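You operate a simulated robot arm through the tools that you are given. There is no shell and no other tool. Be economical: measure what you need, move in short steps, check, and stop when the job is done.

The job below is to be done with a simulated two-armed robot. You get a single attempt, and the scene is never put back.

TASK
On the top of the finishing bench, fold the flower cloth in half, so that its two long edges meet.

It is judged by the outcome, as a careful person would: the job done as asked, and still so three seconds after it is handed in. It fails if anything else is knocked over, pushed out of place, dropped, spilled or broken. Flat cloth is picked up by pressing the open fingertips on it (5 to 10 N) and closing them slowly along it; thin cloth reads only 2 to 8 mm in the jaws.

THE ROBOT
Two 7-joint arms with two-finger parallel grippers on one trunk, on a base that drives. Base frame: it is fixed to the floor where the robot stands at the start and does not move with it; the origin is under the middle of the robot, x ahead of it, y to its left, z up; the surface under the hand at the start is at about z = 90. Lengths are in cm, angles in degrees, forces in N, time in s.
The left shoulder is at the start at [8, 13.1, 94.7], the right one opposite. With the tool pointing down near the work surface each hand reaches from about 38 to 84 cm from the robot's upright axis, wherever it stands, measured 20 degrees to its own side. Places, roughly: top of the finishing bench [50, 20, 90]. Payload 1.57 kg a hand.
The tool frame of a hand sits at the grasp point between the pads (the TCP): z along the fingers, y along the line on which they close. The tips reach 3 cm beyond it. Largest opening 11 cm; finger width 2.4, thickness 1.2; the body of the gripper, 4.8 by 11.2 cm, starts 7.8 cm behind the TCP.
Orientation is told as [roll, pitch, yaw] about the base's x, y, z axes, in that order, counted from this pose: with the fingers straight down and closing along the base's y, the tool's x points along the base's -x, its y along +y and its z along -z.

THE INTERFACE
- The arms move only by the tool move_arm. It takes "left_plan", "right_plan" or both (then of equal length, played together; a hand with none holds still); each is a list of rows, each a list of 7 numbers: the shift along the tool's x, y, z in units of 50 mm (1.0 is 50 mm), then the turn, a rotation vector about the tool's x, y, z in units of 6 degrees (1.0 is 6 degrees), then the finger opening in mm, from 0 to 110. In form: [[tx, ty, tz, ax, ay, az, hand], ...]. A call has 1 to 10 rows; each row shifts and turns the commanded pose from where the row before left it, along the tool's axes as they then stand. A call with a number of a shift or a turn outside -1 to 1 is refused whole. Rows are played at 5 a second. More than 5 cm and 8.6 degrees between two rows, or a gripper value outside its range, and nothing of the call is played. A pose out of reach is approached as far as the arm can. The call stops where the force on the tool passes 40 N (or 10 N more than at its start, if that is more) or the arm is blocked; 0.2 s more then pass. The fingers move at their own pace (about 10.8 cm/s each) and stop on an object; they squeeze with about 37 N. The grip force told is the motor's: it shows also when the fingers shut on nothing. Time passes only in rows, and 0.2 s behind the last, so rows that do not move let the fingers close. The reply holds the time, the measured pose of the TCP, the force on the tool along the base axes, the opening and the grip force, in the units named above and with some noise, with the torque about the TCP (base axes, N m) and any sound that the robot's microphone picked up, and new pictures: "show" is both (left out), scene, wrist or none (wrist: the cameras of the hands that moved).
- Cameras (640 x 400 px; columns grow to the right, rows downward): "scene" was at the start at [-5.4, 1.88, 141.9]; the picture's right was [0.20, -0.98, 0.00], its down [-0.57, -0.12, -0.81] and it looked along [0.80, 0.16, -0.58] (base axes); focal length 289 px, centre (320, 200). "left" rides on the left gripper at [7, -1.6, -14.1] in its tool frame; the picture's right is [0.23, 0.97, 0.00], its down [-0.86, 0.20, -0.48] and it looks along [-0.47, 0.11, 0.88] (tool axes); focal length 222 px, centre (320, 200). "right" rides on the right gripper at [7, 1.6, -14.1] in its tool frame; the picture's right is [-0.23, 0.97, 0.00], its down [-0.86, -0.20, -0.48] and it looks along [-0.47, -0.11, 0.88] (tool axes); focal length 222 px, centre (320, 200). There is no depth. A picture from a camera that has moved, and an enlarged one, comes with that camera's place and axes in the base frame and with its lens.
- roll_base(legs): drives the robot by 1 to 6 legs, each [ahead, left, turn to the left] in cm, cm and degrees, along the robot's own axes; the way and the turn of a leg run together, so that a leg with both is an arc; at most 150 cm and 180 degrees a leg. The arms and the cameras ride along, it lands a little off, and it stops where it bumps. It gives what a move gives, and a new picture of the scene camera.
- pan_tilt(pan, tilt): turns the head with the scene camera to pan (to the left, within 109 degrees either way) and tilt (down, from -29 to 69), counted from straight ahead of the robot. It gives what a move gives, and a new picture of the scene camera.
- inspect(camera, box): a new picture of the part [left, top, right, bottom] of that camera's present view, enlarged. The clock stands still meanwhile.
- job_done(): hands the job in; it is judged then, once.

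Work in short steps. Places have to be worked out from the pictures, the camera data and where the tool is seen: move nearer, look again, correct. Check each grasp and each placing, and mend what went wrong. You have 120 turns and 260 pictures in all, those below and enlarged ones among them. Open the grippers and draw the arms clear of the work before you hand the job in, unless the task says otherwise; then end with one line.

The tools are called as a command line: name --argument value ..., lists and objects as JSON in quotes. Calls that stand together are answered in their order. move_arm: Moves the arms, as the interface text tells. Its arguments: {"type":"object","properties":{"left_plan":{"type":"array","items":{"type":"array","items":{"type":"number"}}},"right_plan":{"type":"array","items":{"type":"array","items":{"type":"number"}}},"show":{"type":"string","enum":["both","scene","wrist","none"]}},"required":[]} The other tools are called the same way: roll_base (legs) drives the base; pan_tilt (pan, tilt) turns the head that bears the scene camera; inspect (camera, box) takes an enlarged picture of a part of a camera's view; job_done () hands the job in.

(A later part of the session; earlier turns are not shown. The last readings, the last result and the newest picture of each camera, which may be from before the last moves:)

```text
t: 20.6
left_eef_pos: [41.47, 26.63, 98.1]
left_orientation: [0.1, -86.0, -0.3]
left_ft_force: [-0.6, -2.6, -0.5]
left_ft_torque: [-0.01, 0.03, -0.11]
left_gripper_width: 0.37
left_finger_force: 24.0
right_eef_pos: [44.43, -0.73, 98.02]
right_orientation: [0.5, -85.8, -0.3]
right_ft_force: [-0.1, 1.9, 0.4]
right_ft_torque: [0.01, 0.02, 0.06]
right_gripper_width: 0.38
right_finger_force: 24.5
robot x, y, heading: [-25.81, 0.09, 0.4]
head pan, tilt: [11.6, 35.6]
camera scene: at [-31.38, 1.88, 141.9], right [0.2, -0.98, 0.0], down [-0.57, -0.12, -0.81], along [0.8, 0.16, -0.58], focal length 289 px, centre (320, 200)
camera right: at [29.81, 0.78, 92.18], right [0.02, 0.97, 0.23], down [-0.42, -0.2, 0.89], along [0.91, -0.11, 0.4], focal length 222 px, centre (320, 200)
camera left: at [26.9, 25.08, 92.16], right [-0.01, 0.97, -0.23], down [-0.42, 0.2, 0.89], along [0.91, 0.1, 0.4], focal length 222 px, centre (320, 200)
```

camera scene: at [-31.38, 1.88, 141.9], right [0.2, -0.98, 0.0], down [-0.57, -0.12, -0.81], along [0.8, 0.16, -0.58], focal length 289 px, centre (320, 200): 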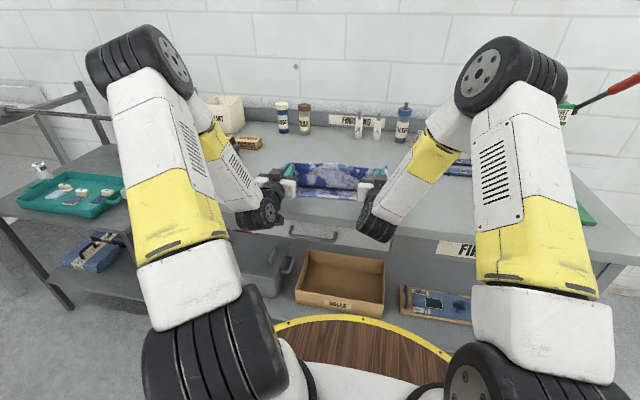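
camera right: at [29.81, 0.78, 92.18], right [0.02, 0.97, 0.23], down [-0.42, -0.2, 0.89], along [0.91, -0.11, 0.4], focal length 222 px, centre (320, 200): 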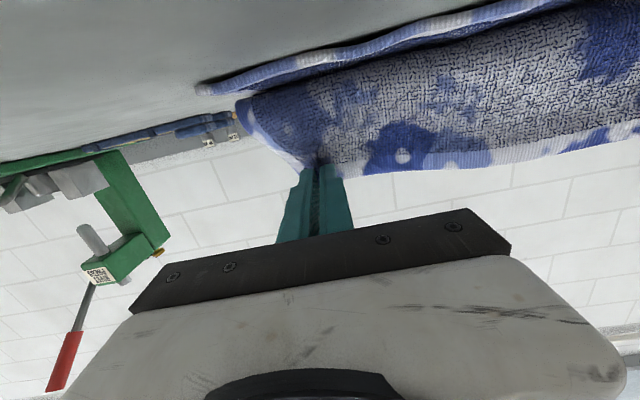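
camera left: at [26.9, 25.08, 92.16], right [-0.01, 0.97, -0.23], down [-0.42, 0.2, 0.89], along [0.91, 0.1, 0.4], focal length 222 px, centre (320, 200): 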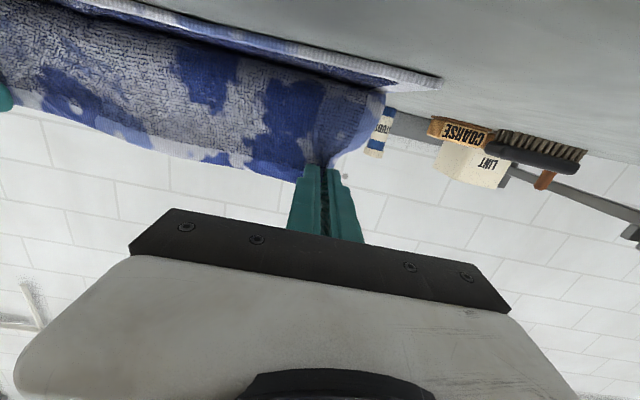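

The tilt is at 86°, and both grips and clearances are good. I tilt 12° more, then lower the edge onto the near edge.

move_arm --left_plan '[[0, 0, 0, 0, -1, 0, 0], [0, 0, 0, 0, -1, 0, 0], [0.157, 0, -0.147, 0, 0, 0, 0], [0.157, 0, -0.147, 0, 0, 0, 0], [0.157, 0, -0.147, 0, 0, 0, 0], [0, 0, 0, 0, 0, 0, 0]]' --right_plan '[[0, 0, 0, 0, -1, 0, 0], [0, 0, 0, 0, -1, 0, 0], [0.157, 0, -0.147, 0, 0, 0, 0], [0.157, 0, -0.147, 0, 0, 0, 0], [0.157, 0, -0.147, 0, 0, 0, 0], [0, 0, 0, 0, 0, 0, 0]]'

inspect --camera "scene" --box '[240, 140, 400, 240]'

```text
t: 22.0
left_eef_pos: [39.63, 26.64, 95.4]
left_orientation: [-180.0, -82.2, 179.6]
left_ft_force: [0.0, -3.2, -0.5]
left_ft_torque: [0.0, 0.0, -0.16]
left_gripper_width: 0.38
left_finger_force: 24.0
right_eef_pos: [42.57, -0.81, 95.36]
right_orientation: [179.9, -82.2, -179.9]
right_ft_force: [-0.5, 2.7, 0.0]
right_ft_torque: [0.01, -0.02, 0.07]
right_gripper_width: 0.36
right_finger_force: 24.5
robot x, y, heading: [-26.2, -0.24, 0.2]
head pan, tilt: [11.6, 35.6]
camera scene: at [-31.38, 1.88, 141.9], right [0.2, -0.98, 0.0], down [-0.57, -0.12, -0.81], along [0.8, 0.16, -0.58], focal length 289 px, centre (320, 200)
camera right: at [29.66, 0.73, 86.75], right [-0.03, 0.97, 0.23], down [-0.59, -0.2, 0.78], along [0.81, -0.11, 0.58], focal length 222 px, centre (320, 200)
camera left: at [26.58, 25.07, 86.53], right [0.04, 0.97, -0.23], down [-0.59, 0.2, 0.78], along [0.81, 0.1, 0.58], focal length 222 px, centre (320, 200)
```

scene: 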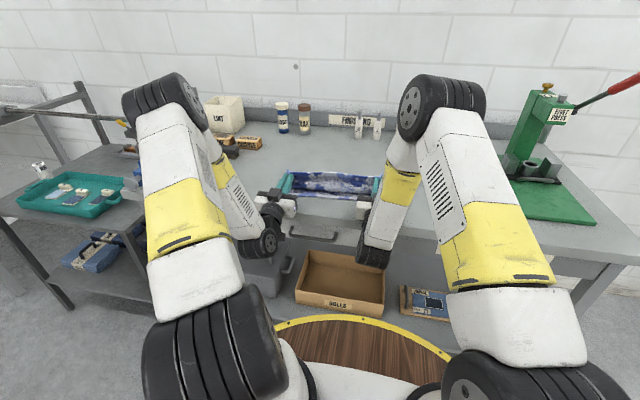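
right: 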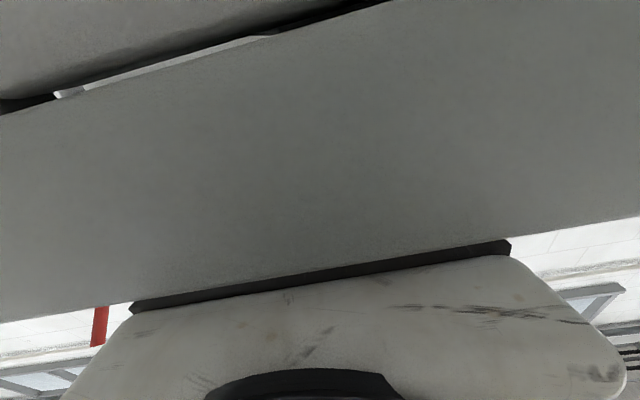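
left: 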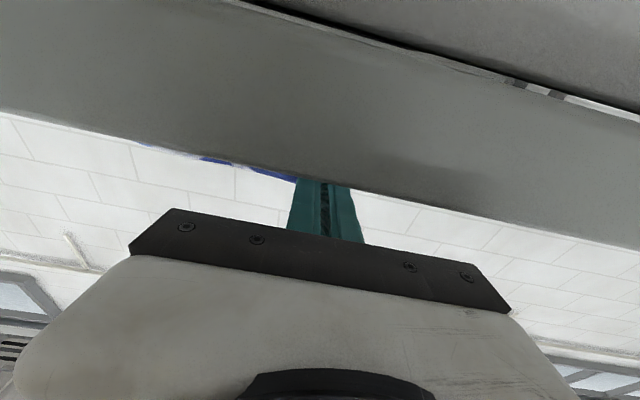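

```text
4.00 times, centred on (320, 190) of scene
camera zoom: at [-31.38, 1.88, 141.9], right [0.2, -0.98, 0.0], down [-0.57, -0.12, -0.81], along [0.8, 0.16, -0.58], focal length 1155 px, centre (320, 240)
```

zoom: 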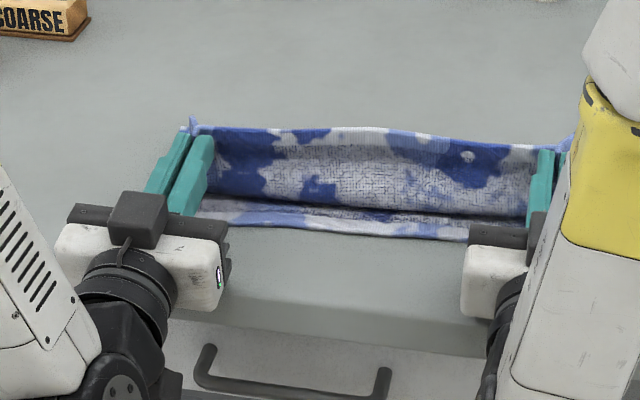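

The bench front and grippers are clear. For the last descent I bring the tilt back to 88° so the gripper bodies clear the bench top, then lower the hands to z = 93.4.

move_arm --left_plan '[[0, 0, -0.13, 0, 0.8, 0, 0], [0, 0, -0.13, 0, 0.8, 0, 0], [0.2, 0, 0, 0, 0, 0, 0], [0.2, 0, 0, 0, 0, 0, 0], [0, 0, 0, 0, 0, 0, 0]]' --right_plan '[[0, 0, -0.13, 0, 0.8, 0, 0], [0, 0, -0.13, 0, 0.8, 0, 0], [0.2, 0, 0, 0, 0, 0, 0], [0.2, 0, 0, 0, 0, 0, 0], [0, 0, 0, 0, 0, 0, 0]]' --show "wrist"

inspect --camera "scene" --box '[240, 140, 400, 240]'

```text
t: 23.2
left_eef_pos: [38.1, 26.63, 93.44]
left_orientation: [0.3, -88.3, -0.7]
left_ft_force: [-0.2, -2.3, 1.2]
left_ft_torque: [0.0, 0.02, -0.12]
left_gripper_width: 0.36
left_finger_force: 24.3
right_eef_pos: [41.07, -0.91, 93.27]
right_orientation: [0.0, -88.2, 0.0]
right_ft_force: [-0.8, 2.9, 0.5]
right_ft_torque: [0.0, 0.01, 0.06]
right_gripper_width: 0.36
right_finger_force: 24.3
robot x, y, heading: [-26.06, 0.18, -0.1]
head pan, tilt: [11.6, 35.6]
camera right: at [26.8, 0.71, 86.96], right [0.01, 0.97, 0.23], down [-0.45, -0.2, 0.87], along [0.89, -0.11, 0.44], focal length 222 px, centre (320, 200)
camera left: at [23.86, 25.06, 86.79], right [0.0, 0.97, -0.23], down [-0.45, 0.2, 0.87], along [0.89, 0.1, 0.44], focal length 222 px, centre (320, 200)
```

right: 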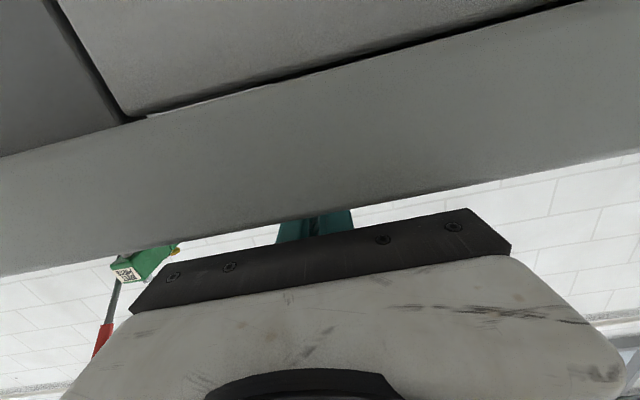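
left: 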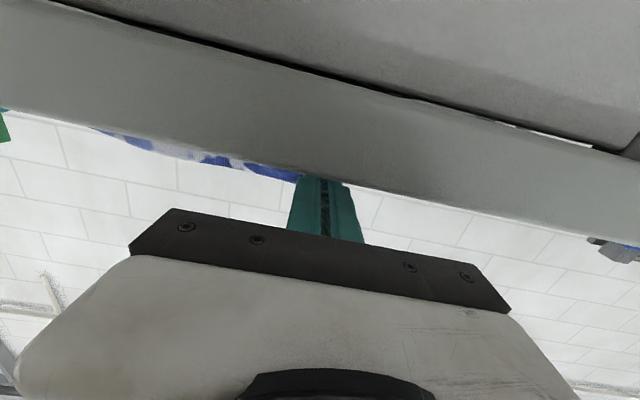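

```text
4.00 times, centred on (320, 190) of scene
camera zoom: at [-31.38, 1.88, 141.9], right [0.2, -0.98, 0.0], down [-0.57, -0.12, -0.81], along [0.8, 0.16, -0.58], focal length 1155 px, centre (320, 240)
```

zoom: 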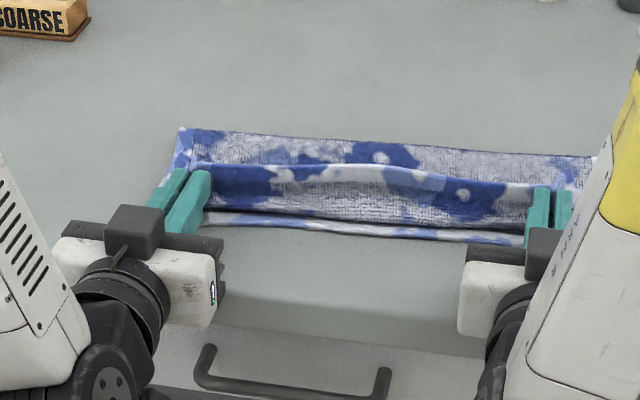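

The lip stands upright at the right place, just behind the near edge. I open both hands slowly in place and look.

move_arm --left_plan '[[0, 0, 0, 0, 0, 0, 10], [0, 0, 0, 0, 0, 0, 20], [0, 0, 0, 0, 0, 0, 30], [0, 0, 0, 0, 0, 0, 30]]' --right_plan '[[0, 0, 0, 0, 0, 0, 10], [0, 0, 0, 0, 0, 0, 20], [0, 0, 0, 0, 0, 0, 30], [0, 0, 0, 0, 0, 0, 30]]' --show "none"

inspect --camera "scene" --box '[240, 140, 400, 240]'

```text
t: 24.2
left_eef_pos: [38.23, 26.61, 93.46]
left_orientation: [-0.3, -88.3, -0.1]
left_ft_force: [-0.4, -0.4, -0.1]
left_ft_torque: [-0.01, 0.01, 0.02]
left_gripper_width: 3.0
left_finger_force: 0.1
right_eef_pos: [41.04, -0.84, 93.23]
right_orientation: [0.1, -88.2, 0.0]
right_ft_force: [0.2, 0.1, -0.6]
right_ft_torque: [0.05, 0.01, -0.01]
right_gripper_width: 2.98
right_finger_force: 0.0
robot x, y, heading: [-25.63, 0.34, 0.2]
head pan, tilt: [11.6, 35.6]
```

```text
4.00 times, centred on (320, 190) of scene
camera zoom: at [-31.38, 1.88, 141.9], right [0.2, -0.98, 0.0], down [-0.57, -0.12, -0.81], along [0.8, 0.16, -0.58], focal length 1155 px, centre (320, 240)
```

zoom: 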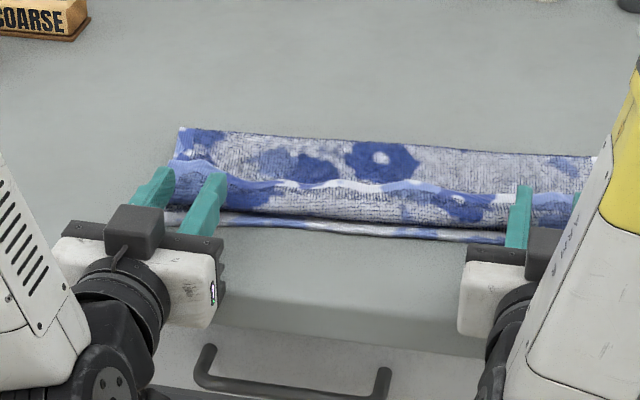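

The lip was released but still stands curled up. I withdraw the hands back and up and bring them vertical again, to sweep the lip down towards the robot.

move_arm --left_plan '[[0, 0, -0.6, 0, 0, 0, 30], [0, 0, -0.6, 0, 0, 0, 30], [-0.8, 0, 0, 0, 0, 0, 30], [-0.8, 0, 0, 0, 0, 0, 30], [-0.8, 0, 0, 0, 0, 0, 30], [0, 0, 0, 0, 1, 0, 30], [0, 0, 0, 0, 1, 0, 30], [0, 0, 0, 0, 1, 0, 30], [0, 0, 0, 0, 1, 0, 30], [0, 0, 0, 0, 1, 0, 30]]' --right_plan '[[0, 0, -0.6, 0, 0, 0, 30], [0, 0, -0.6, 0, 0, 0, 30], [-0.8, 0, 0, 0, 0, 0, 30], [-0.8, 0, 0, 0, 0, 0, 30], [-0.8, 0, 0, 0, 0, 0, 30], [0, 0, 0, 0, 1, 0, 30], [0, 0, 0, 0, 1, 0, 30], [0, 0, 0, 0, 1, 0, 30], [0, 0, 0, 0, 1, 0, 30], [0, 0, 0, 0, 1, 0, 30]]' --show "wrist"

inspect --camera "scene" --box '[240, 140, 400, 240]'

```text
t: 26.4
left_eef_pos: [33.06, 26.77, 105.57]
left_orientation: [-0.1, -58.2, -0.2]
left_ft_force: [0.3, 0.8, 0.0]
left_ft_torque: [0.02, 0.01, -0.03]
left_gripper_width: 3.02
left_finger_force: 0.1
left hand out of reach, approached as far as the arm can: row 5
right_eef_pos: [35.59, -0.78, 105.36]
right_orientation: [0.0, -58.2, 0.1]
right_ft_force: [-0.4, 0.4, -0.4]
right_ft_torque: [0.02, 0.0, 0.03]
right_gripper_width: 2.98
right_finger_force: 0.2
robot x, y, heading: [-25.62, -0.17, 0.0]
head pan, tilt: [11.6, 35.6]
camera right: at [19.97, 0.76, 107.01], right [0.12, 0.97, 0.19], down [0.05, -0.2, 0.98], along [0.99, -0.11, -0.07], focal length 222 px, centre (320, 200)
camera left: at [17.43, 25.22, 107.06], right [-0.11, 0.97, -0.19], down [0.05, 0.2, 0.98], along [0.99, 0.1, -0.07], focal length 222 px, centre (320, 200)
```

right: 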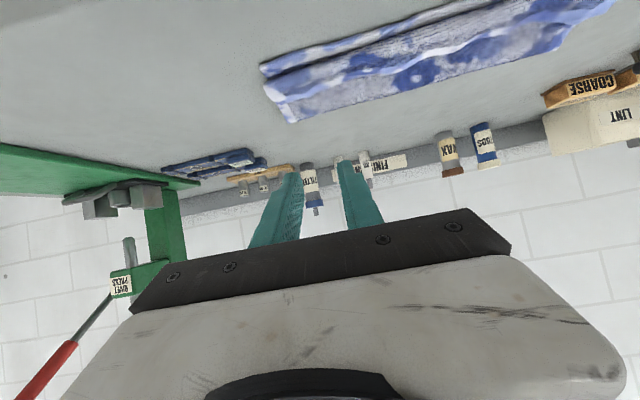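
left: 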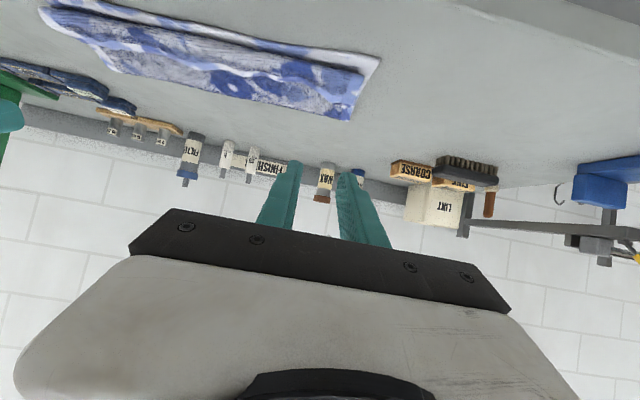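

```text
4.00 times, centred on (320, 190) of scene
camera zoom: at [-31.37, 1.89, 141.9], right [0.2, -0.98, 0.0], down [-0.57, -0.12, -0.81], along [0.8, 0.16, -0.58], focal length 1155 px, centre (320, 240)
```

zoom: 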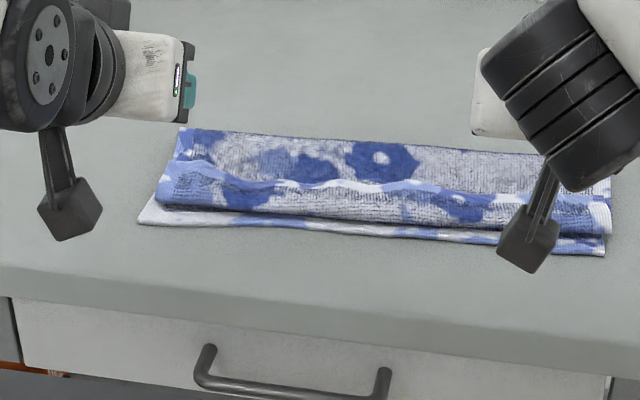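

The lip, a strip about 3 cm wide, is folded back on top of the body. I bring the hands upright for a closer look.

move_arm --left_plan '[[0, 0, -0.3, 0, 1, 0, 15], [0, 0, -0.3, 0, 1, 0, 15], [0, 0, 0, 0, 1, 0, 15], [0, 0, 0, 0, 1, 0, 15], [0, 0, 0, 0, 1, 0, 15], [0, 0, 0, 0, 1, 0, 15], [0, 0, 0, 0, 1, 0, 15], [0, 0, 0, 0, 1, 0, 15], [0, 0, 0, 0, 1, 0, 15], [0, 0, 0, 0, 0.7, 0, 15]]' --right_plan '[[0, 0, -0.3, 0, 1, 0, 15], [0, 0, -0.3, 0, 1, 0, 15], [0, 0, 0, 0, 1, 0, 15], [0, 0, 0, 0, 1, 0, 15], [0, 0, 0, 0, 1, 0, 15], [0, 0, 0, 0, 1, 0, 15], [0, 0, 0, 0, 1, 0, 15], [0, 0, 0, 0, 1, 0, 15], [0, 0, 0, 0, 1, 0, 15], [0, 0, 0, 0, 0.7, 0, 15]]'

```text
t: 28.6
left_eef_pos: [31.07, 25.25, 106.77]
left_orientation: [-3.2, -12.5, -2.1]
left_ft_force: [0.0, -0.3, -0.2]
left_ft_torque: [-0.01, -0.02, 0.0]
left_gripper_width: 1.48
left_finger_force: 0.0
left hand out of reach, approached as far as the arm can: row 3, 4, 5, 6
right_eef_pos: [33.02, -0.7, 107.12]
right_orientation: [0.0, 0.1, 0.0]
right_ft_force: [-1.5, -0.3, -0.1]
right_ft_torque: [0.03, -0.03, 0.0]
right_gripper_width: 1.49
right_finger_force: 0.0
robot x, y, heading: [-26.11, -0.47, -0.2]
head pan, tilt: [11.6, 35.6]
camera scene: at [-31.41, 1.88, 141.9], right [0.2, -0.98, 0.0], down [-0.57, -0.12, -0.81], along [0.8, 0.16, -0.58], focal length 289 px, centre (320, 200)
camera right: at [26.12, 0.8, 121.41], right [0.23, 0.97, 0.0], down [0.86, -0.2, 0.48], along [0.46, -0.11, -0.88], focal length 222 px, centre (320, 200)
camera left: at [21.21, 24.77, 119.06], right [-0.18, 0.98, -0.1], down [0.74, 0.2, 0.64], along [0.65, 0.04, -0.76], focal length 222 px, centre (320, 200)
```

scene: 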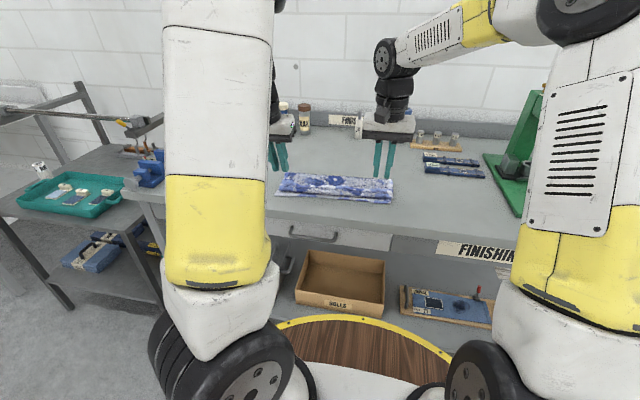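
right: 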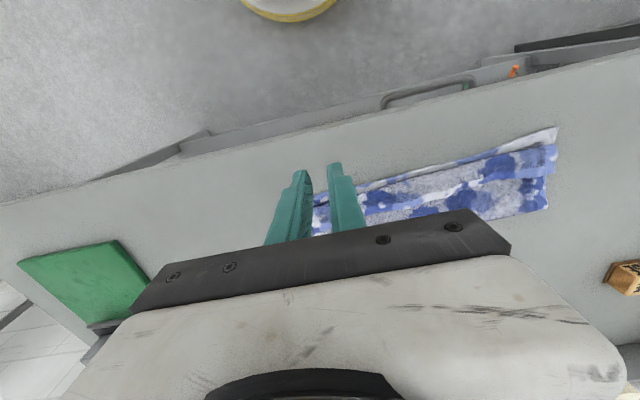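
left: 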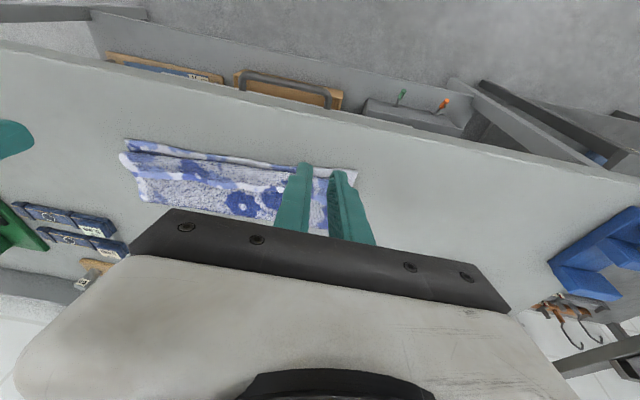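

I drive forward 14 cm so the hands are in comfortable reach over the strip.

roll_base --legs '[[14, 0, 0]]'

inspect --camera "right" --box '[0, 0, 640, 400]'

inspect --camera "scene" --box '[240, 170, 400, 270]'

```text
t: 29.9
left_eef_pos: [45.06, 25.36, 106.79]
left_orientation: [-3.2, -12.7, -2.0]
left_ft_force: [0.0, -1.2, 0.9]
left_ft_torque: [0.01, 0.01, 0.02]
left_gripper_width: 1.53
left_finger_force: 0.0
right_eef_pos: [46.88, -0.81, 107.14]
right_orientation: [0.0, 0.0, 0.1]
right_ft_force: [0.3, -0.1, 0.4]
right_ft_torque: [0.02, -0.04, 0.01]
right_gripper_width: 1.49
right_finger_force: 0.1
robot x, y, heading: [-11.89, 0.05, -0.0]
head pan, tilt: [11.6, 35.6]
camera scene: at [-17.46, 1.87, 141.9], right [0.2, -0.98, 0.0], down [-0.57, -0.12, -0.81], along [0.8, 0.16, -0.58], focal length 289 px, centre (320, 200)
```

scene: 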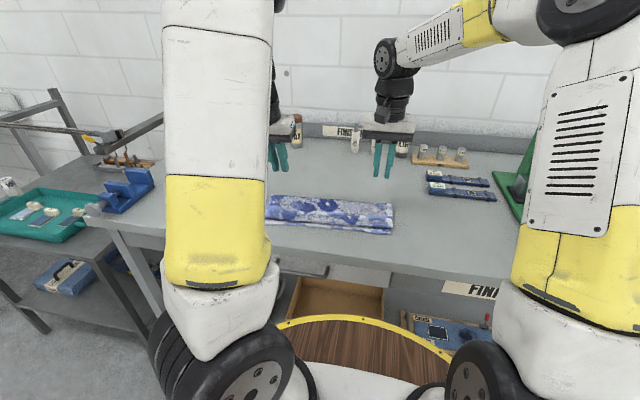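

```text
1.00 times, centred on (320, 200) of right (not enlarged: the box is as wide or as high as the picture)
camera zoom: at [40.07, 0.75, 121.4], right [0.23, 0.97, 0.0], down [0.85, -0.2, 0.48], along [0.47, -0.11, -0.88], focal length 222 px, centre (320, 200)
```

zoom: 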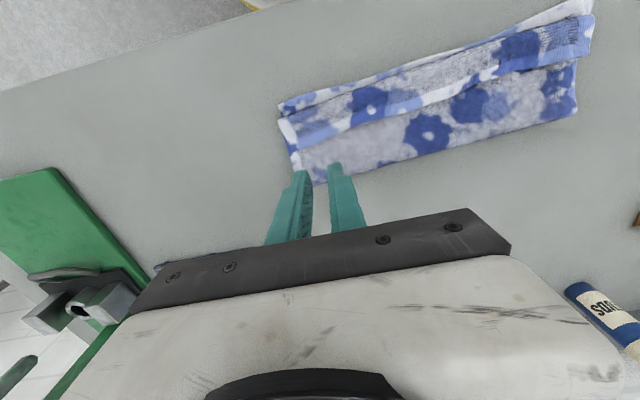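

```text
4.00 times, centred on (320, 220) of scene
camera zoom: at [-17.46, 1.87, 141.9], right [0.2, -0.98, 0.0], down [-0.57, -0.12, -0.81], along [0.8, 0.16, -0.58], focal length 1155 px, centre (320, 120)
```

zoom: 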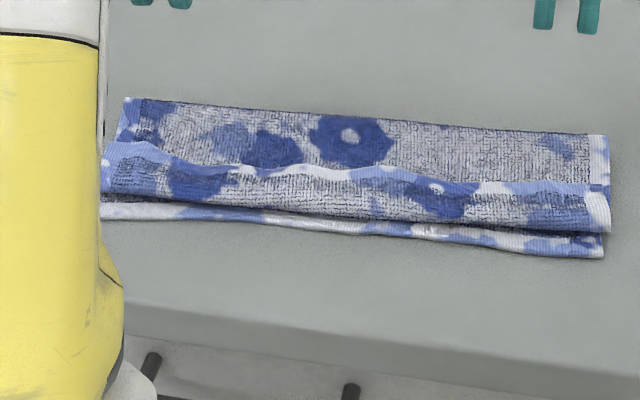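

The edge lies folded back: fold line near x = 52–54, roll near 43, lip edge near 47. My plan is to pinch the lip again, lift the top half, and let it go from higher up, leaning towards the robot, so the lip straightens as it drops. First I square up the left hand.

move_arm --left_plan '[[0, 0, 0, 0, 0, 0, 32], [0, 0, 0, 0, 0, 0, 32]]' --show "wrist"

```text
t: 30.5
left_eef_pos: [45.05, 25.24, 106.78]
left_orientation: [-3.2, -12.6, -2.0]
left_ft_force: [0.6, -0.3, 0.4]
left_ft_torque: [-0.01, 0.01, 0.01]
left_gripper_width: 3.21
left_finger_force: 0.1
right_eef_pos: [46.98, -0.77, 107.04]
right_orientation: [-0.1, 0.1, 0.0]
right_ft_force: [0.2, 0.5, -0.4]
right_ft_torque: [0.01, -0.01, -0.01]
right_gripper_width: 1.52
right_finger_force: 0.1
robot x, y, heading: [-12.11, -0.11, -0.4]
head pan, tilt: [11.6, 35.6]
camera left: at [35.17, 24.74, 119.02], right [-0.17, 0.98, -0.1], down [0.74, 0.2, 0.64], along [0.65, 0.04, -0.76], focal length 222 px, centre (320, 200)
```

left: 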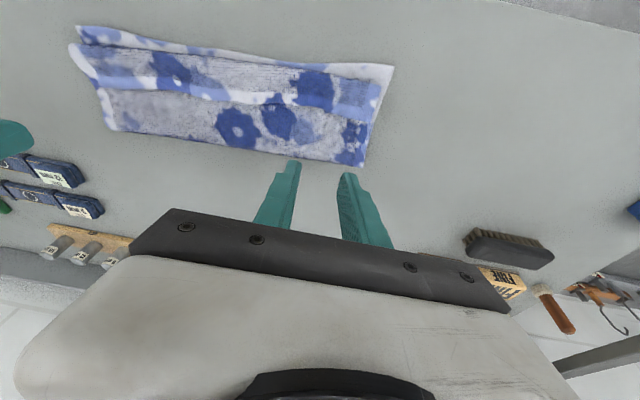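

The lip edge is near x = 44.2 on the left and x = 47 on the right. I square the left hand and bring both hands above the lip.

move_arm --left_plan '[[0, 0, 0, -0.18, 0.7, -0.11, 32], [0, 0, 0, -0.18, 0.7, -0.11, 32], [0, 0, 0, -0.18, 0.7, -0.11, 32], [0.17, 0.2, 0.7, 0, 0, 0, 32], [0.17, 0.2, 0.7, 0, 0, 0, 32], [0, 0, 0, 0, 0, 0, 32]]' --right_plan '[[0, 0, 0, 0, 0, 0, 32], [0, 0, 0, 0, 0, 0, 32], [0, 0, 0.4, 0, 0, 0, 32], [0.1, -0.05, 0.7, 0, 0, 0, 32], [0.1, -0.05, 0.7, 0, 0, 0, 32], [0, 0, 0, 0, 0, 0, 32]]' --show "wrist"

```text
t: 31.9
left_eef_pos: [43.25, 27.32, 99.46]
left_orientation: [-0.2, 0.1, -0.5]
left_ft_force: [-0.4, 0.2, 0.0]
left_ft_torque: [0.01, 0.02, 0.0]
left_gripper_width: 3.2
left_finger_force: 0.1
right_eef_pos: [45.92, -1.46, 97.9]
right_orientation: [0.0, 0.0, 0.0]
right_ft_force: [0.1, 0.0, -0.2]
right_ft_torque: [0.0, 0.0, 0.0]
right_gripper_width: 3.2
right_finger_force: 0.0
robot x, y, heading: [-12.21, 0.09, 0.0]
head pan, tilt: [11.6, 35.6]
camera right: at [39.02, 0.1, 112.25], right [0.23, 0.97, 0.0], down [0.86, -0.2, 0.48], along [0.47, -0.11, -0.88], focal length 222 px, centre (320, 200)
camera left: at [36.4, 25.83, 113.65], right [-0.22, 0.98, 0.0], down [0.86, 0.19, 0.48], along [0.47, 0.1, -0.88], focal length 222 px, centre (320, 200)
```

right: 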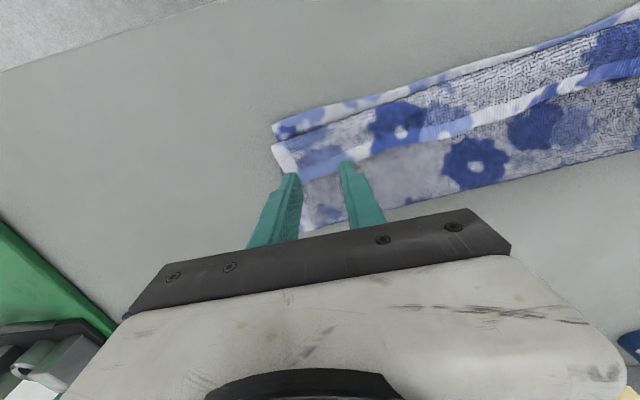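
left: 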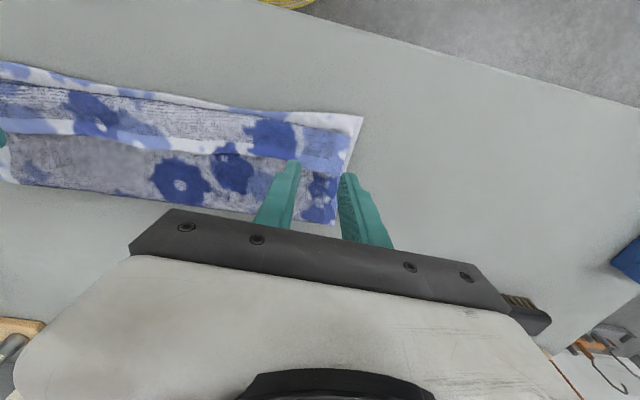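

Both hands are over the lip strip. I shift in slightly and descend in small steps, watching the force.

move_arm --left_plan '[[0, -0.1, 0.4, 0, 0, 0, 32], [0, 0, 0.4, 0, 0, 0, 32], [0, 0, 0.14, 0, 0, 0, 32], [0, 0, 0, 0, 0, 0, 32]]' --right_plan '[[-0.02, 0.08, 0.3, 0, 0, 0, 32], [0, 0, 0.3, 0, 0, 0, 32], [0, 0, 0.03, 0, 0, 0, 32], [0, 0, 0, 0, 0, 0, 32]]' --show "wrist"

```text
t: 32.9
left_eef_pos: [43.19, 26.82, 95.08]
left_orientation: [-0.1, 0.1, -0.4]
left_ft_force: [0.7, -0.7, 0.3]
left_ft_torque: [0.01, 0.03, 0.01]
left_gripper_width: 3.18
left_finger_force: 0.2
right_eef_pos: [46.06, -1.04, 94.86]
right_orientation: [0.0, -0.1, 0.0]
right_ft_force: [0.4, 0.2, -0.6]
right_ft_torque: [0.01, 0.01, -0.03]
right_gripper_width: 3.2
right_finger_force: 0.0
robot x, y, heading: [-11.87, 0.12, 0.1]
head pan, tilt: [11.6, 35.6]
camera right: at [39.17, 0.62, 109.22], right [0.23, 0.97, 0.0], down [0.86, -0.2, 0.48], along [0.47, -0.11, -0.88], focal length 222 px, centre (320, 200)
camera left: at [36.3, 25.28, 109.14], right [-0.22, 0.98, 0.0], down [0.86, 0.19, 0.48], along [0.47, 0.1, -0.88], focal length 222 px, centre (320, 200)
```

right: 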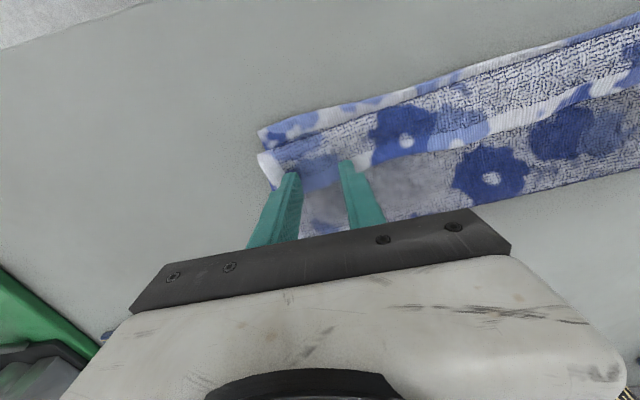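
left: 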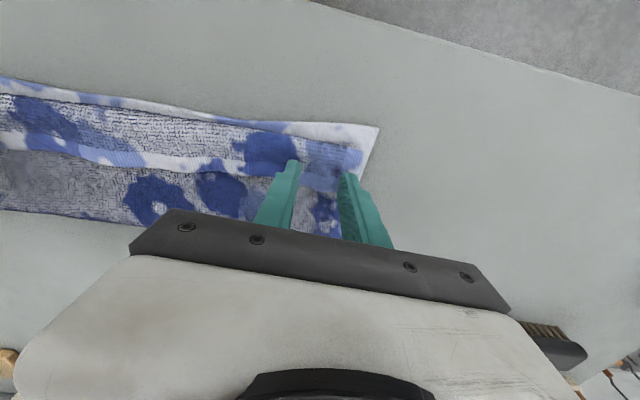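

move_arm --left_plan '[[0, 0, 0.1, 0, 0, 0, 32], [0, 0, 0.04, 0, 0, 0, 32], [0, 0, 0, 0, 0, 0, 32]]' --right_plan '[[0, 0, 0.08, 0, 0, 0, 32], [0, 0, 0.02, 0, 0, 0, 32], [0, 0, 0, 0, 0, 0, 32]]' --show "none"

```text
t: 33.7
left_eef_pos: [43.39, 26.79, 94.46]
left_orientation: [-0.2, 0.0, -0.4]
left_ft_force: [-0.9, 0.4, 1.2]
left_ft_torque: [-0.01, -0.01, 0.0]
left_gripper_width: 3.2
left_finger_force: 0.1
right_eef_pos: [45.99, -0.95, 94.47]
right_orientation: [-0.1, -0.1, 0.0]
right_ft_force: [0.5, -0.2, 1.0]
right_ft_torque: [0.01, -0.03, 0.02]
right_gripper_width: 3.18
right_finger_force: 0.2
robot x, y, heading: [-12.12, 0.1, -0.0]
head pan, tilt: [11.6, 35.6]
```

move_arm --left_plan '[[0, 0, 0.04, 0, 0, 0, 32], [0, 0, 0, 0, 0, 0, 32]]' --right_plan '[[0, 0, 0.04, 0, 0, 0, 32], [0, 0, 0, 0, 0, 0, 32]]' --show "none"

```text
t: 34.3
left_eef_pos: [43.14, 26.78, 94.32]
left_orientation: [-0.2, 0.1, -0.5]
left_ft_force: [-0.1, 0.8, 1.3]
left_ft_torque: [0.02, -0.02, 0.02]
left_gripper_width: 3.23
left_finger_force: 0.1
right_eef_pos: [46.08, -0.92, 94.29]
right_orientation: [0.1, 0.0, 0.0]
right_ft_force: [-0.2, 1.0, 1.5]
right_ft_torque: [0.01, -0.03, 0.01]
right_gripper_width: 3.17
right_finger_force: 0.1
robot x, y, heading: [-12.08, -0.01, -0.1]
head pan, tilt: [11.6, 35.6]
```

move_arm --left_plan '[[0, 0, 0.05, 0, 0, 0, 32], [0, 0, 0, 0, 0, 0, 32]]' --right_plan '[[0, 0, 0.05, 0, 0, 0, 32], [0, 0, 0, 0, 0, 0, 32]]' --show "none"

```text
t: 34.9
left_eef_pos: [43.28, 26.73, 94.05]
left_orientation: [-0.1, -0.1, -0.4]
left_ft_force: [0.0, 2.6, 5.2]
left_ft_torque: [0.05, 0.0, -0.02]
left_gripper_width: 3.19
left_finger_force: 0.0
right_eef_pos: [45.92, -0.85, 94.04]
right_orientation: [0.0, 0.0, 0.0]
right_ft_force: [-0.4, -1.3, 5.1]
right_ft_torque: [-0.06, 0.05, -0.01]
right_gripper_width: 3.19
right_finger_force: 0.1
robot x, y, heading: [-11.92, -0.15, -0.0]
head pan, tilt: [11.6, 35.6]
```

Both hands press with about 5 N. I close them slowly to pick up only the top layer.

move_arm --left_plan '[[0, 0, 0, 0, 0, 0, 28], [0, 0, 0, 0, 0, 0, 24], [0, 0, 0, 0, 0, 0, 20], [0, 0, 0, 0, 0, 0, 16], [0, 0, 0, 0, 0, 0, 12], [0, 0, 0, 0, 0, 0, 8], [0, 0, 0, 0, 0, 0, 4], [0, 0, 0, 0, 0, 0, 0], [0, 0, 0, 0, 0, 0, 0]]' --right_plan '[[0, 0, 0, 0, 0, 0, 28], [0, 0, 0, 0, 0, 0, 24], [0, 0, 0, 0, 0, 0, 20], [0, 0, 0, 0, 0, 0, 16], [0, 0, 0, 0, 0, 0, 12], [0, 0, 0, 0, 0, 0, 8], [0, 0, 0, 0, 0, 0, 4], [0, 0, 0, 0, 0, 0, 0], [0, 0, 0, 0, 0, 0, 0]]' --show "none"

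move_arm --left_plan '[[0, -0.08, -0.25, 0, 0, 0, 0], [0, 0, -0.3, 0, 0, 0, 0], [0, 0, -0.3, 0, 0, 0, 0], [0, 0, 0, 0, 0, 0, 0]]' --right_plan '[[0, 0.08, -0.25, 0, 0, 0, 0], [0, 0, -0.3, 0, 0, 0, 0], [0, 0, -0.3, 0, 0, 0, 0], [0, 0, 0, 0, 0, 0, 0]]'

```text
t: 36.9
left_eef_pos: [43.29, 26.71, 93.97]
left_orientation: [-0.2, 0.1, -0.4]
left_ft_force: [0.8, -3.8, 5.0]
left_ft_torque: [-0.16, 0.01, 0.06]
left_gripper_width: 0.41
left_finger_force: 24.6
right_eef_pos: [45.97, -0.98, 94.02]
right_orientation: [0.0, 0.0, 0.1]
right_ft_force: [0.0, 4.6, 5.0]
right_ft_torque: [0.13, 0.05, 0.03]
right_gripper_width: 0.38
right_finger_force: 24.4
robot x, y, heading: [-11.76, -0.36, 0.1]
head pan, tilt: [11.6, 35.6]
```

```text
t: 37.9
left_eef_pos: [43.34, 26.4, 98.17]
left_orientation: [-0.2, 0.2, -0.4]
left_ft_force: [0.2, -0.7, -1.4]
left_ft_torque: [-0.02, 0.0, 0.0]
left_gripper_width: 0.38
left_finger_force: 24.4
right_eef_pos: [46.11, -0.5, 98.16]
right_orientation: [0.1, 0.1, 0.0]
right_ft_force: [0.1, 0.5, 0.0]
right_ft_torque: [-0.01, 0.01, 0.03]
right_gripper_width: 0.43
right_finger_force: 25.1
robot x, y, heading: [-12.19, -0.2, -0.1]
head pan, tilt: [11.6, 35.6]
camera scene: at [-17.44, 1.87, 141.9], right [0.2, -0.98, 0.0], down [-0.57, -0.12, -0.81], along [0.8, 0.16, -0.58], focal length 289 px, centre (320, 200)
camera right: at [39.16, 1.01, 112.41], right [0.23, 0.97, 0.0], down [0.85, -0.2, 0.48], along [0.47, -0.11, -0.88], focal length 222 px, centre (320, 200)
camera left: at [36.35, 24.86, 112.21], right [-0.22, 0.98, 0.0], down [0.86, 0.19, 0.48], along [0.47, 0.1, -0.88], focal length 222 px, centre (320, 200)
```

scene: 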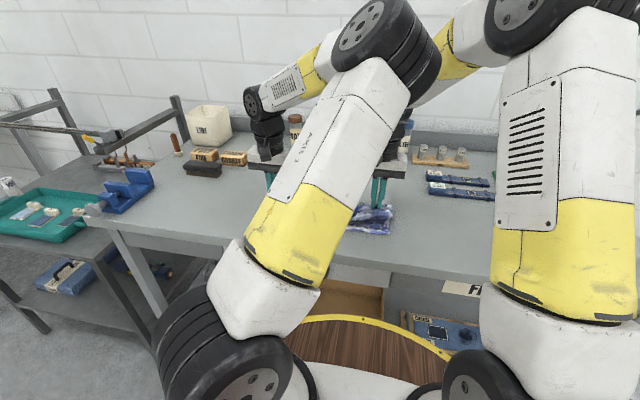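
right: 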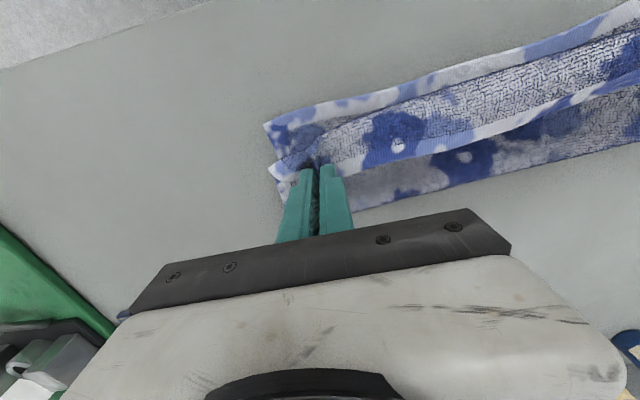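
left: 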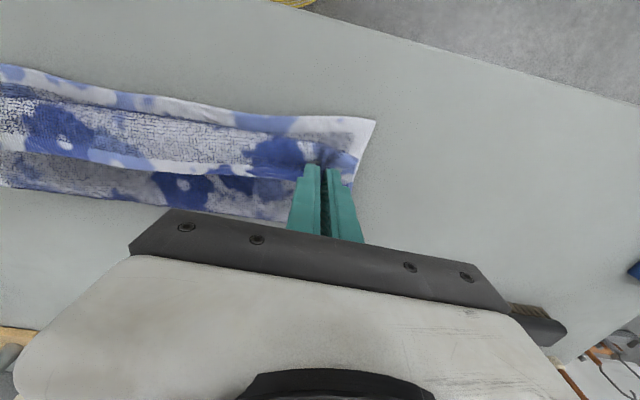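

Both grips took only the top layer. I lift and move forward, so the near half lies flat again and the fold line goes back to the middle.

move_arm --left_plan '[[-0.2, 0, -0.3, 0, 0, 0, 0], [-0.3, 0, -0.3, 0, 0, 0, 0], [-0.35, 0, -0.25, 0, 0, 0, 0], [-0.35, 0, -0.2, 0, 0, 0, 0], [-0.35, 0, -0.2, 0, 0, 0, 0], [-0.35, 0, -0.1, 0, 0, 0, 0], [-0.3, 0, 0, 0, 0, 0, 0], [0, 0, 0, 0, 0, 0, 0]]' --right_plan '[[-0.2, 0, -0.3, 0, 0, 0, 0], [-0.3, 0, -0.3, 0, 0, 0, 0], [-0.35, 0, -0.25, 0, 0, 0, 0], [-0.35, 0, -0.2, 0, 0, 0, 0], [-0.35, 0, -0.2, 0, 0, 0, 0], [-0.35, 0, -0.1, 0, 0, 0, 0], [-0.3, 0, 0, 0, 0, 0, 0], [0, 0, 0, 0, 0, 0, 0]]'

```text
t: 39.7
left_eef_pos: [54.18, 26.07, 104.78]
left_orientation: [-0.2, 0.2, -0.4]
left_ft_force: [-0.2, -0.9, -0.1]
left_ft_torque: [-0.03, -0.02, -0.02]
left_gripper_width: 0.4
left_finger_force: 24.4
right_eef_pos: [57.11, -0.75, 105.06]
right_orientation: [-0.1, 0.0, 0.0]
right_ft_force: [-0.3, 0.4, -0.3]
right_ft_torque: [-0.01, -0.02, 0.02]
right_gripper_width: 0.39
right_finger_force: 24.7
robot x, y, heading: [-12.04, -0.33, -0.1]
head pan, tilt: [11.6, 35.6]
camera scene: at [-17.44, 1.87, 141.9], right [0.2, -0.98, 0.0], down [-0.57, -0.12, -0.81], along [0.8, 0.16, -0.58], focal length 289 px, centre (320, 200)
camera right: at [50.23, 0.83, 119.38], right [0.23, 0.97, 0.0], down [0.86, -0.2, 0.48], along [0.47, -0.11, -0.88], focal length 222 px, centre (320, 200)
camera left: at [47.31, 24.52, 118.89], right [-0.22, 0.98, 0.0], down [0.86, 0.19, 0.48], along [0.47, 0.1, -0.88], focal length 222 px, centre (320, 200)
```

scene: 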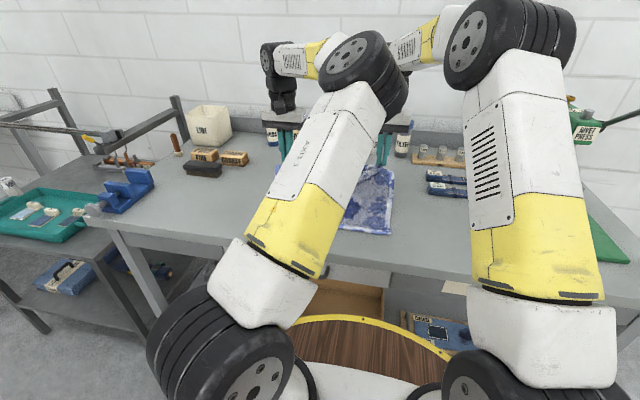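
right: 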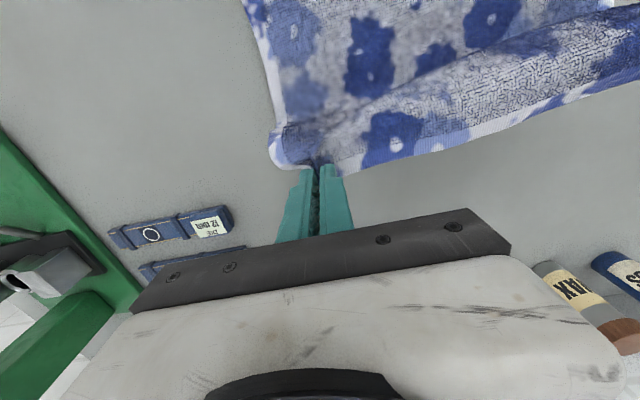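
left: 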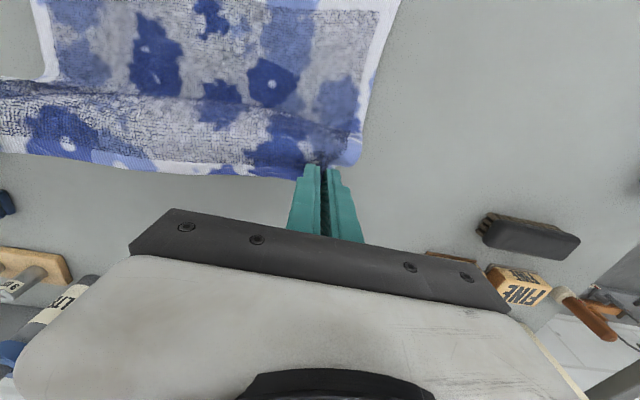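

The cloth hangs well with the near half flat. The left elbow is now closer to the middle, so I tilt by 30° first and check it.

move_arm --left_plan '[[0, 0, 0, 0, -1, 0, 0], [0, 0, 0, 0, -1, 0, 0], [0, 0, 0, 0, -1, 0, 0], [0, 0, 0, 0, -1, 0, 0], [0, 0, 0, 0, -1, 0, 0], [0, 0, 0, 0, 0, 0, 0]]' --right_plan '[[0, 0, 0, 0, -1, 0, 0], [0, 0, 0, 0, -1, 0, 0], [0, 0, 0, 0, -1, 0, 0], [0, 0, 0, 0, -1, 0, 0], [0, 0, 0, 0, -1, 0, 0], [0, 0, 0, 0, 0, 0, 0]]' --show "scene"

```text
t: 41.1
left_eef_pos: [54.5, 26.18, 104.66]
left_orientation: [-0.2, -30.0, -0.4]
left_ft_force: [1.0, 0.3, -0.2]
left_ft_torque: [-0.01, 0.05, -0.03]
left_gripper_width: 0.38
left_finger_force: 24.4
right_eef_pos: [57.08, -0.59, 104.98]
right_orientation: [0.0, -30.0, 0.1]
right_ft_force: [-0.5, 0.4, -0.2]
right_ft_torque: [-0.01, 0.03, 0.0]
right_gripper_width: 0.41
right_finger_force: 25.0
robot x, y, heading: [-11.91, 0.08, -0.2]
head pan, tilt: [11.6, 35.6]
camera scene: at [-17.44, 1.87, 141.9], right [0.2, -0.98, 0.0], down [-0.57, -0.12, -0.81], along [0.8, 0.16, -0.58], focal length 289 px, centre (320, 200)
```

scene: 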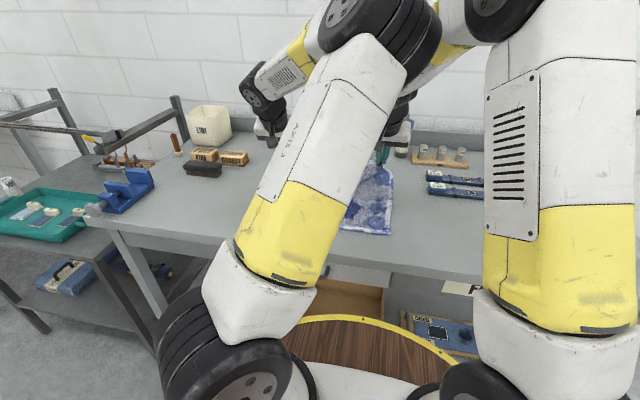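

move_arm --left_plan '[[0, 0, 0, 0, -1, 0, 0], [0, 0, 0, 0, -1, 0, 0], [0, 0, 0, 0, -1, 0, 0], [0, 0, 0, 0, 0, 0, 0]]' --right_plan '[[0, 0, 0, 0, -1, 0, 0], [0, 0, 0, 0, -1, 0, 0], [0, 0, 0, 0, -1, 0, 0], [0, 0, 0, 0, 0, 0, 0]]' --show "scene"

```text
t: 42.1
left_eef_pos: [54.28, 26.76, 105.51]
left_orientation: [-1.3, -48.8, 1.0]
left_ft_force: [1.4, -19.1, -0.1]
left_ft_torque: [-0.45, -0.07, -0.42]
left_gripper_width: 0.43
left_finger_force: 24.7
right_eef_pos: [57.53, -2.09, 107.62]
right_orientation: [4.7, -49.7, -5.2]
right_ft_force: [-2.3, 19.0, -1.6]
right_ft_torque: [0.4, 0.08, 0.47]
right_gripper_width: 0.45
right_finger_force: 24.6
robot x, y, heading: [-12.17, 0.16, -0.0]
head pan, tilt: [11.6, 35.6]
camera scene: at [-17.45, 1.86, 141.9], right [0.2, -0.98, 0.0], down [-0.57, -0.12, -0.81], along [0.8, 0.16, -0.58], focal length 289 px, centre (320, 200)
```

scene: 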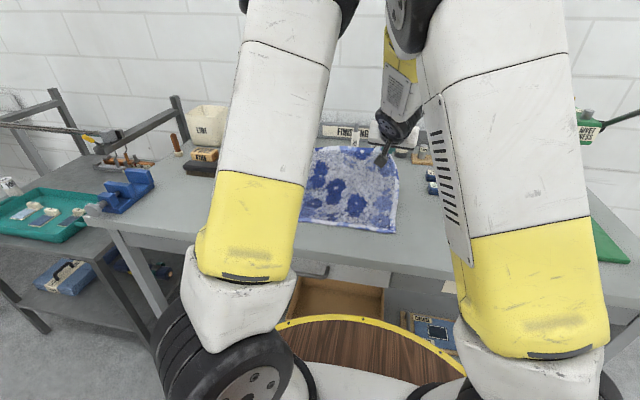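

The elbows are touching: the arms are pushing sideways with about 19 N. I undo this last tilt at once.

move_arm --left_plan '[[0, 0, 0, 0, 1, 0, 0], [0, 0, 0, 0, 1, 0, 0], [0, 0, 0, 0, 1, 0, 0], [0, 0, 0, 0, 0, 0, 0]]' --right_plan '[[0, 0, 0, 0, 1, 0, 0], [0, 0, 0, 0, 1, 0, 0], [0, 0, 0, 0, 1, 0, 0], [0, 0, 0, 0, 0, 0, 0]]'

```text
t: 43.1
left_eef_pos: [54.36, 26.27, 104.83]
left_orientation: [-0.2, -29.9, -0.5]
left_ft_force: [-0.1, -0.2, -0.7]
left_ft_torque: [-0.04, -0.04, 0.02]
left_gripper_width: 0.38
left_finger_force: 24.2
right_eef_pos: [57.05, -0.55, 104.95]
right_orientation: [0.0, -29.8, 0.0]
right_ft_force: [-0.8, -0.1, -0.1]
right_ft_torque: [0.03, 0.01, 0.01]
right_gripper_width: 0.4
right_finger_force: 24.9
robot x, y, heading: [-12.25, 0.23, -0.1]
head pan, tilt: [11.6, 35.6]
camera scene: at [-17.45, 1.87, 141.9], right [0.2, -0.98, 0.0], down [-0.57, -0.12, -0.81], along [0.8, 0.16, -0.58], focal length 289 px, centre (320, 200)
camera right: at [44.02, 1.04, 113.95], right [0.2, 0.97, 0.11], down [0.5, -0.2, 0.84], along [0.84, -0.11, -0.53], focal length 222 px, centre (320, 200)
camera left: at [41.33, 24.69, 113.59], right [-0.19, 0.97, -0.12], down [0.5, 0.2, 0.84], along [0.84, 0.1, -0.53], focal length 222 px, centre (320, 200)
```

scene: 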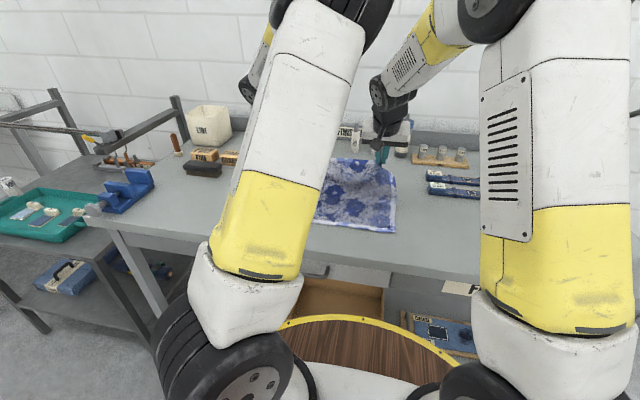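
right: 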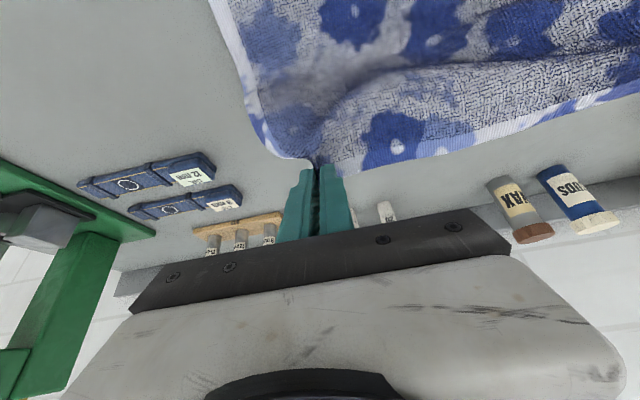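
left: 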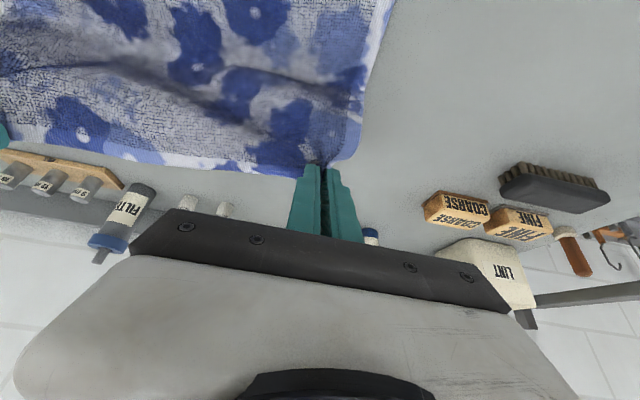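

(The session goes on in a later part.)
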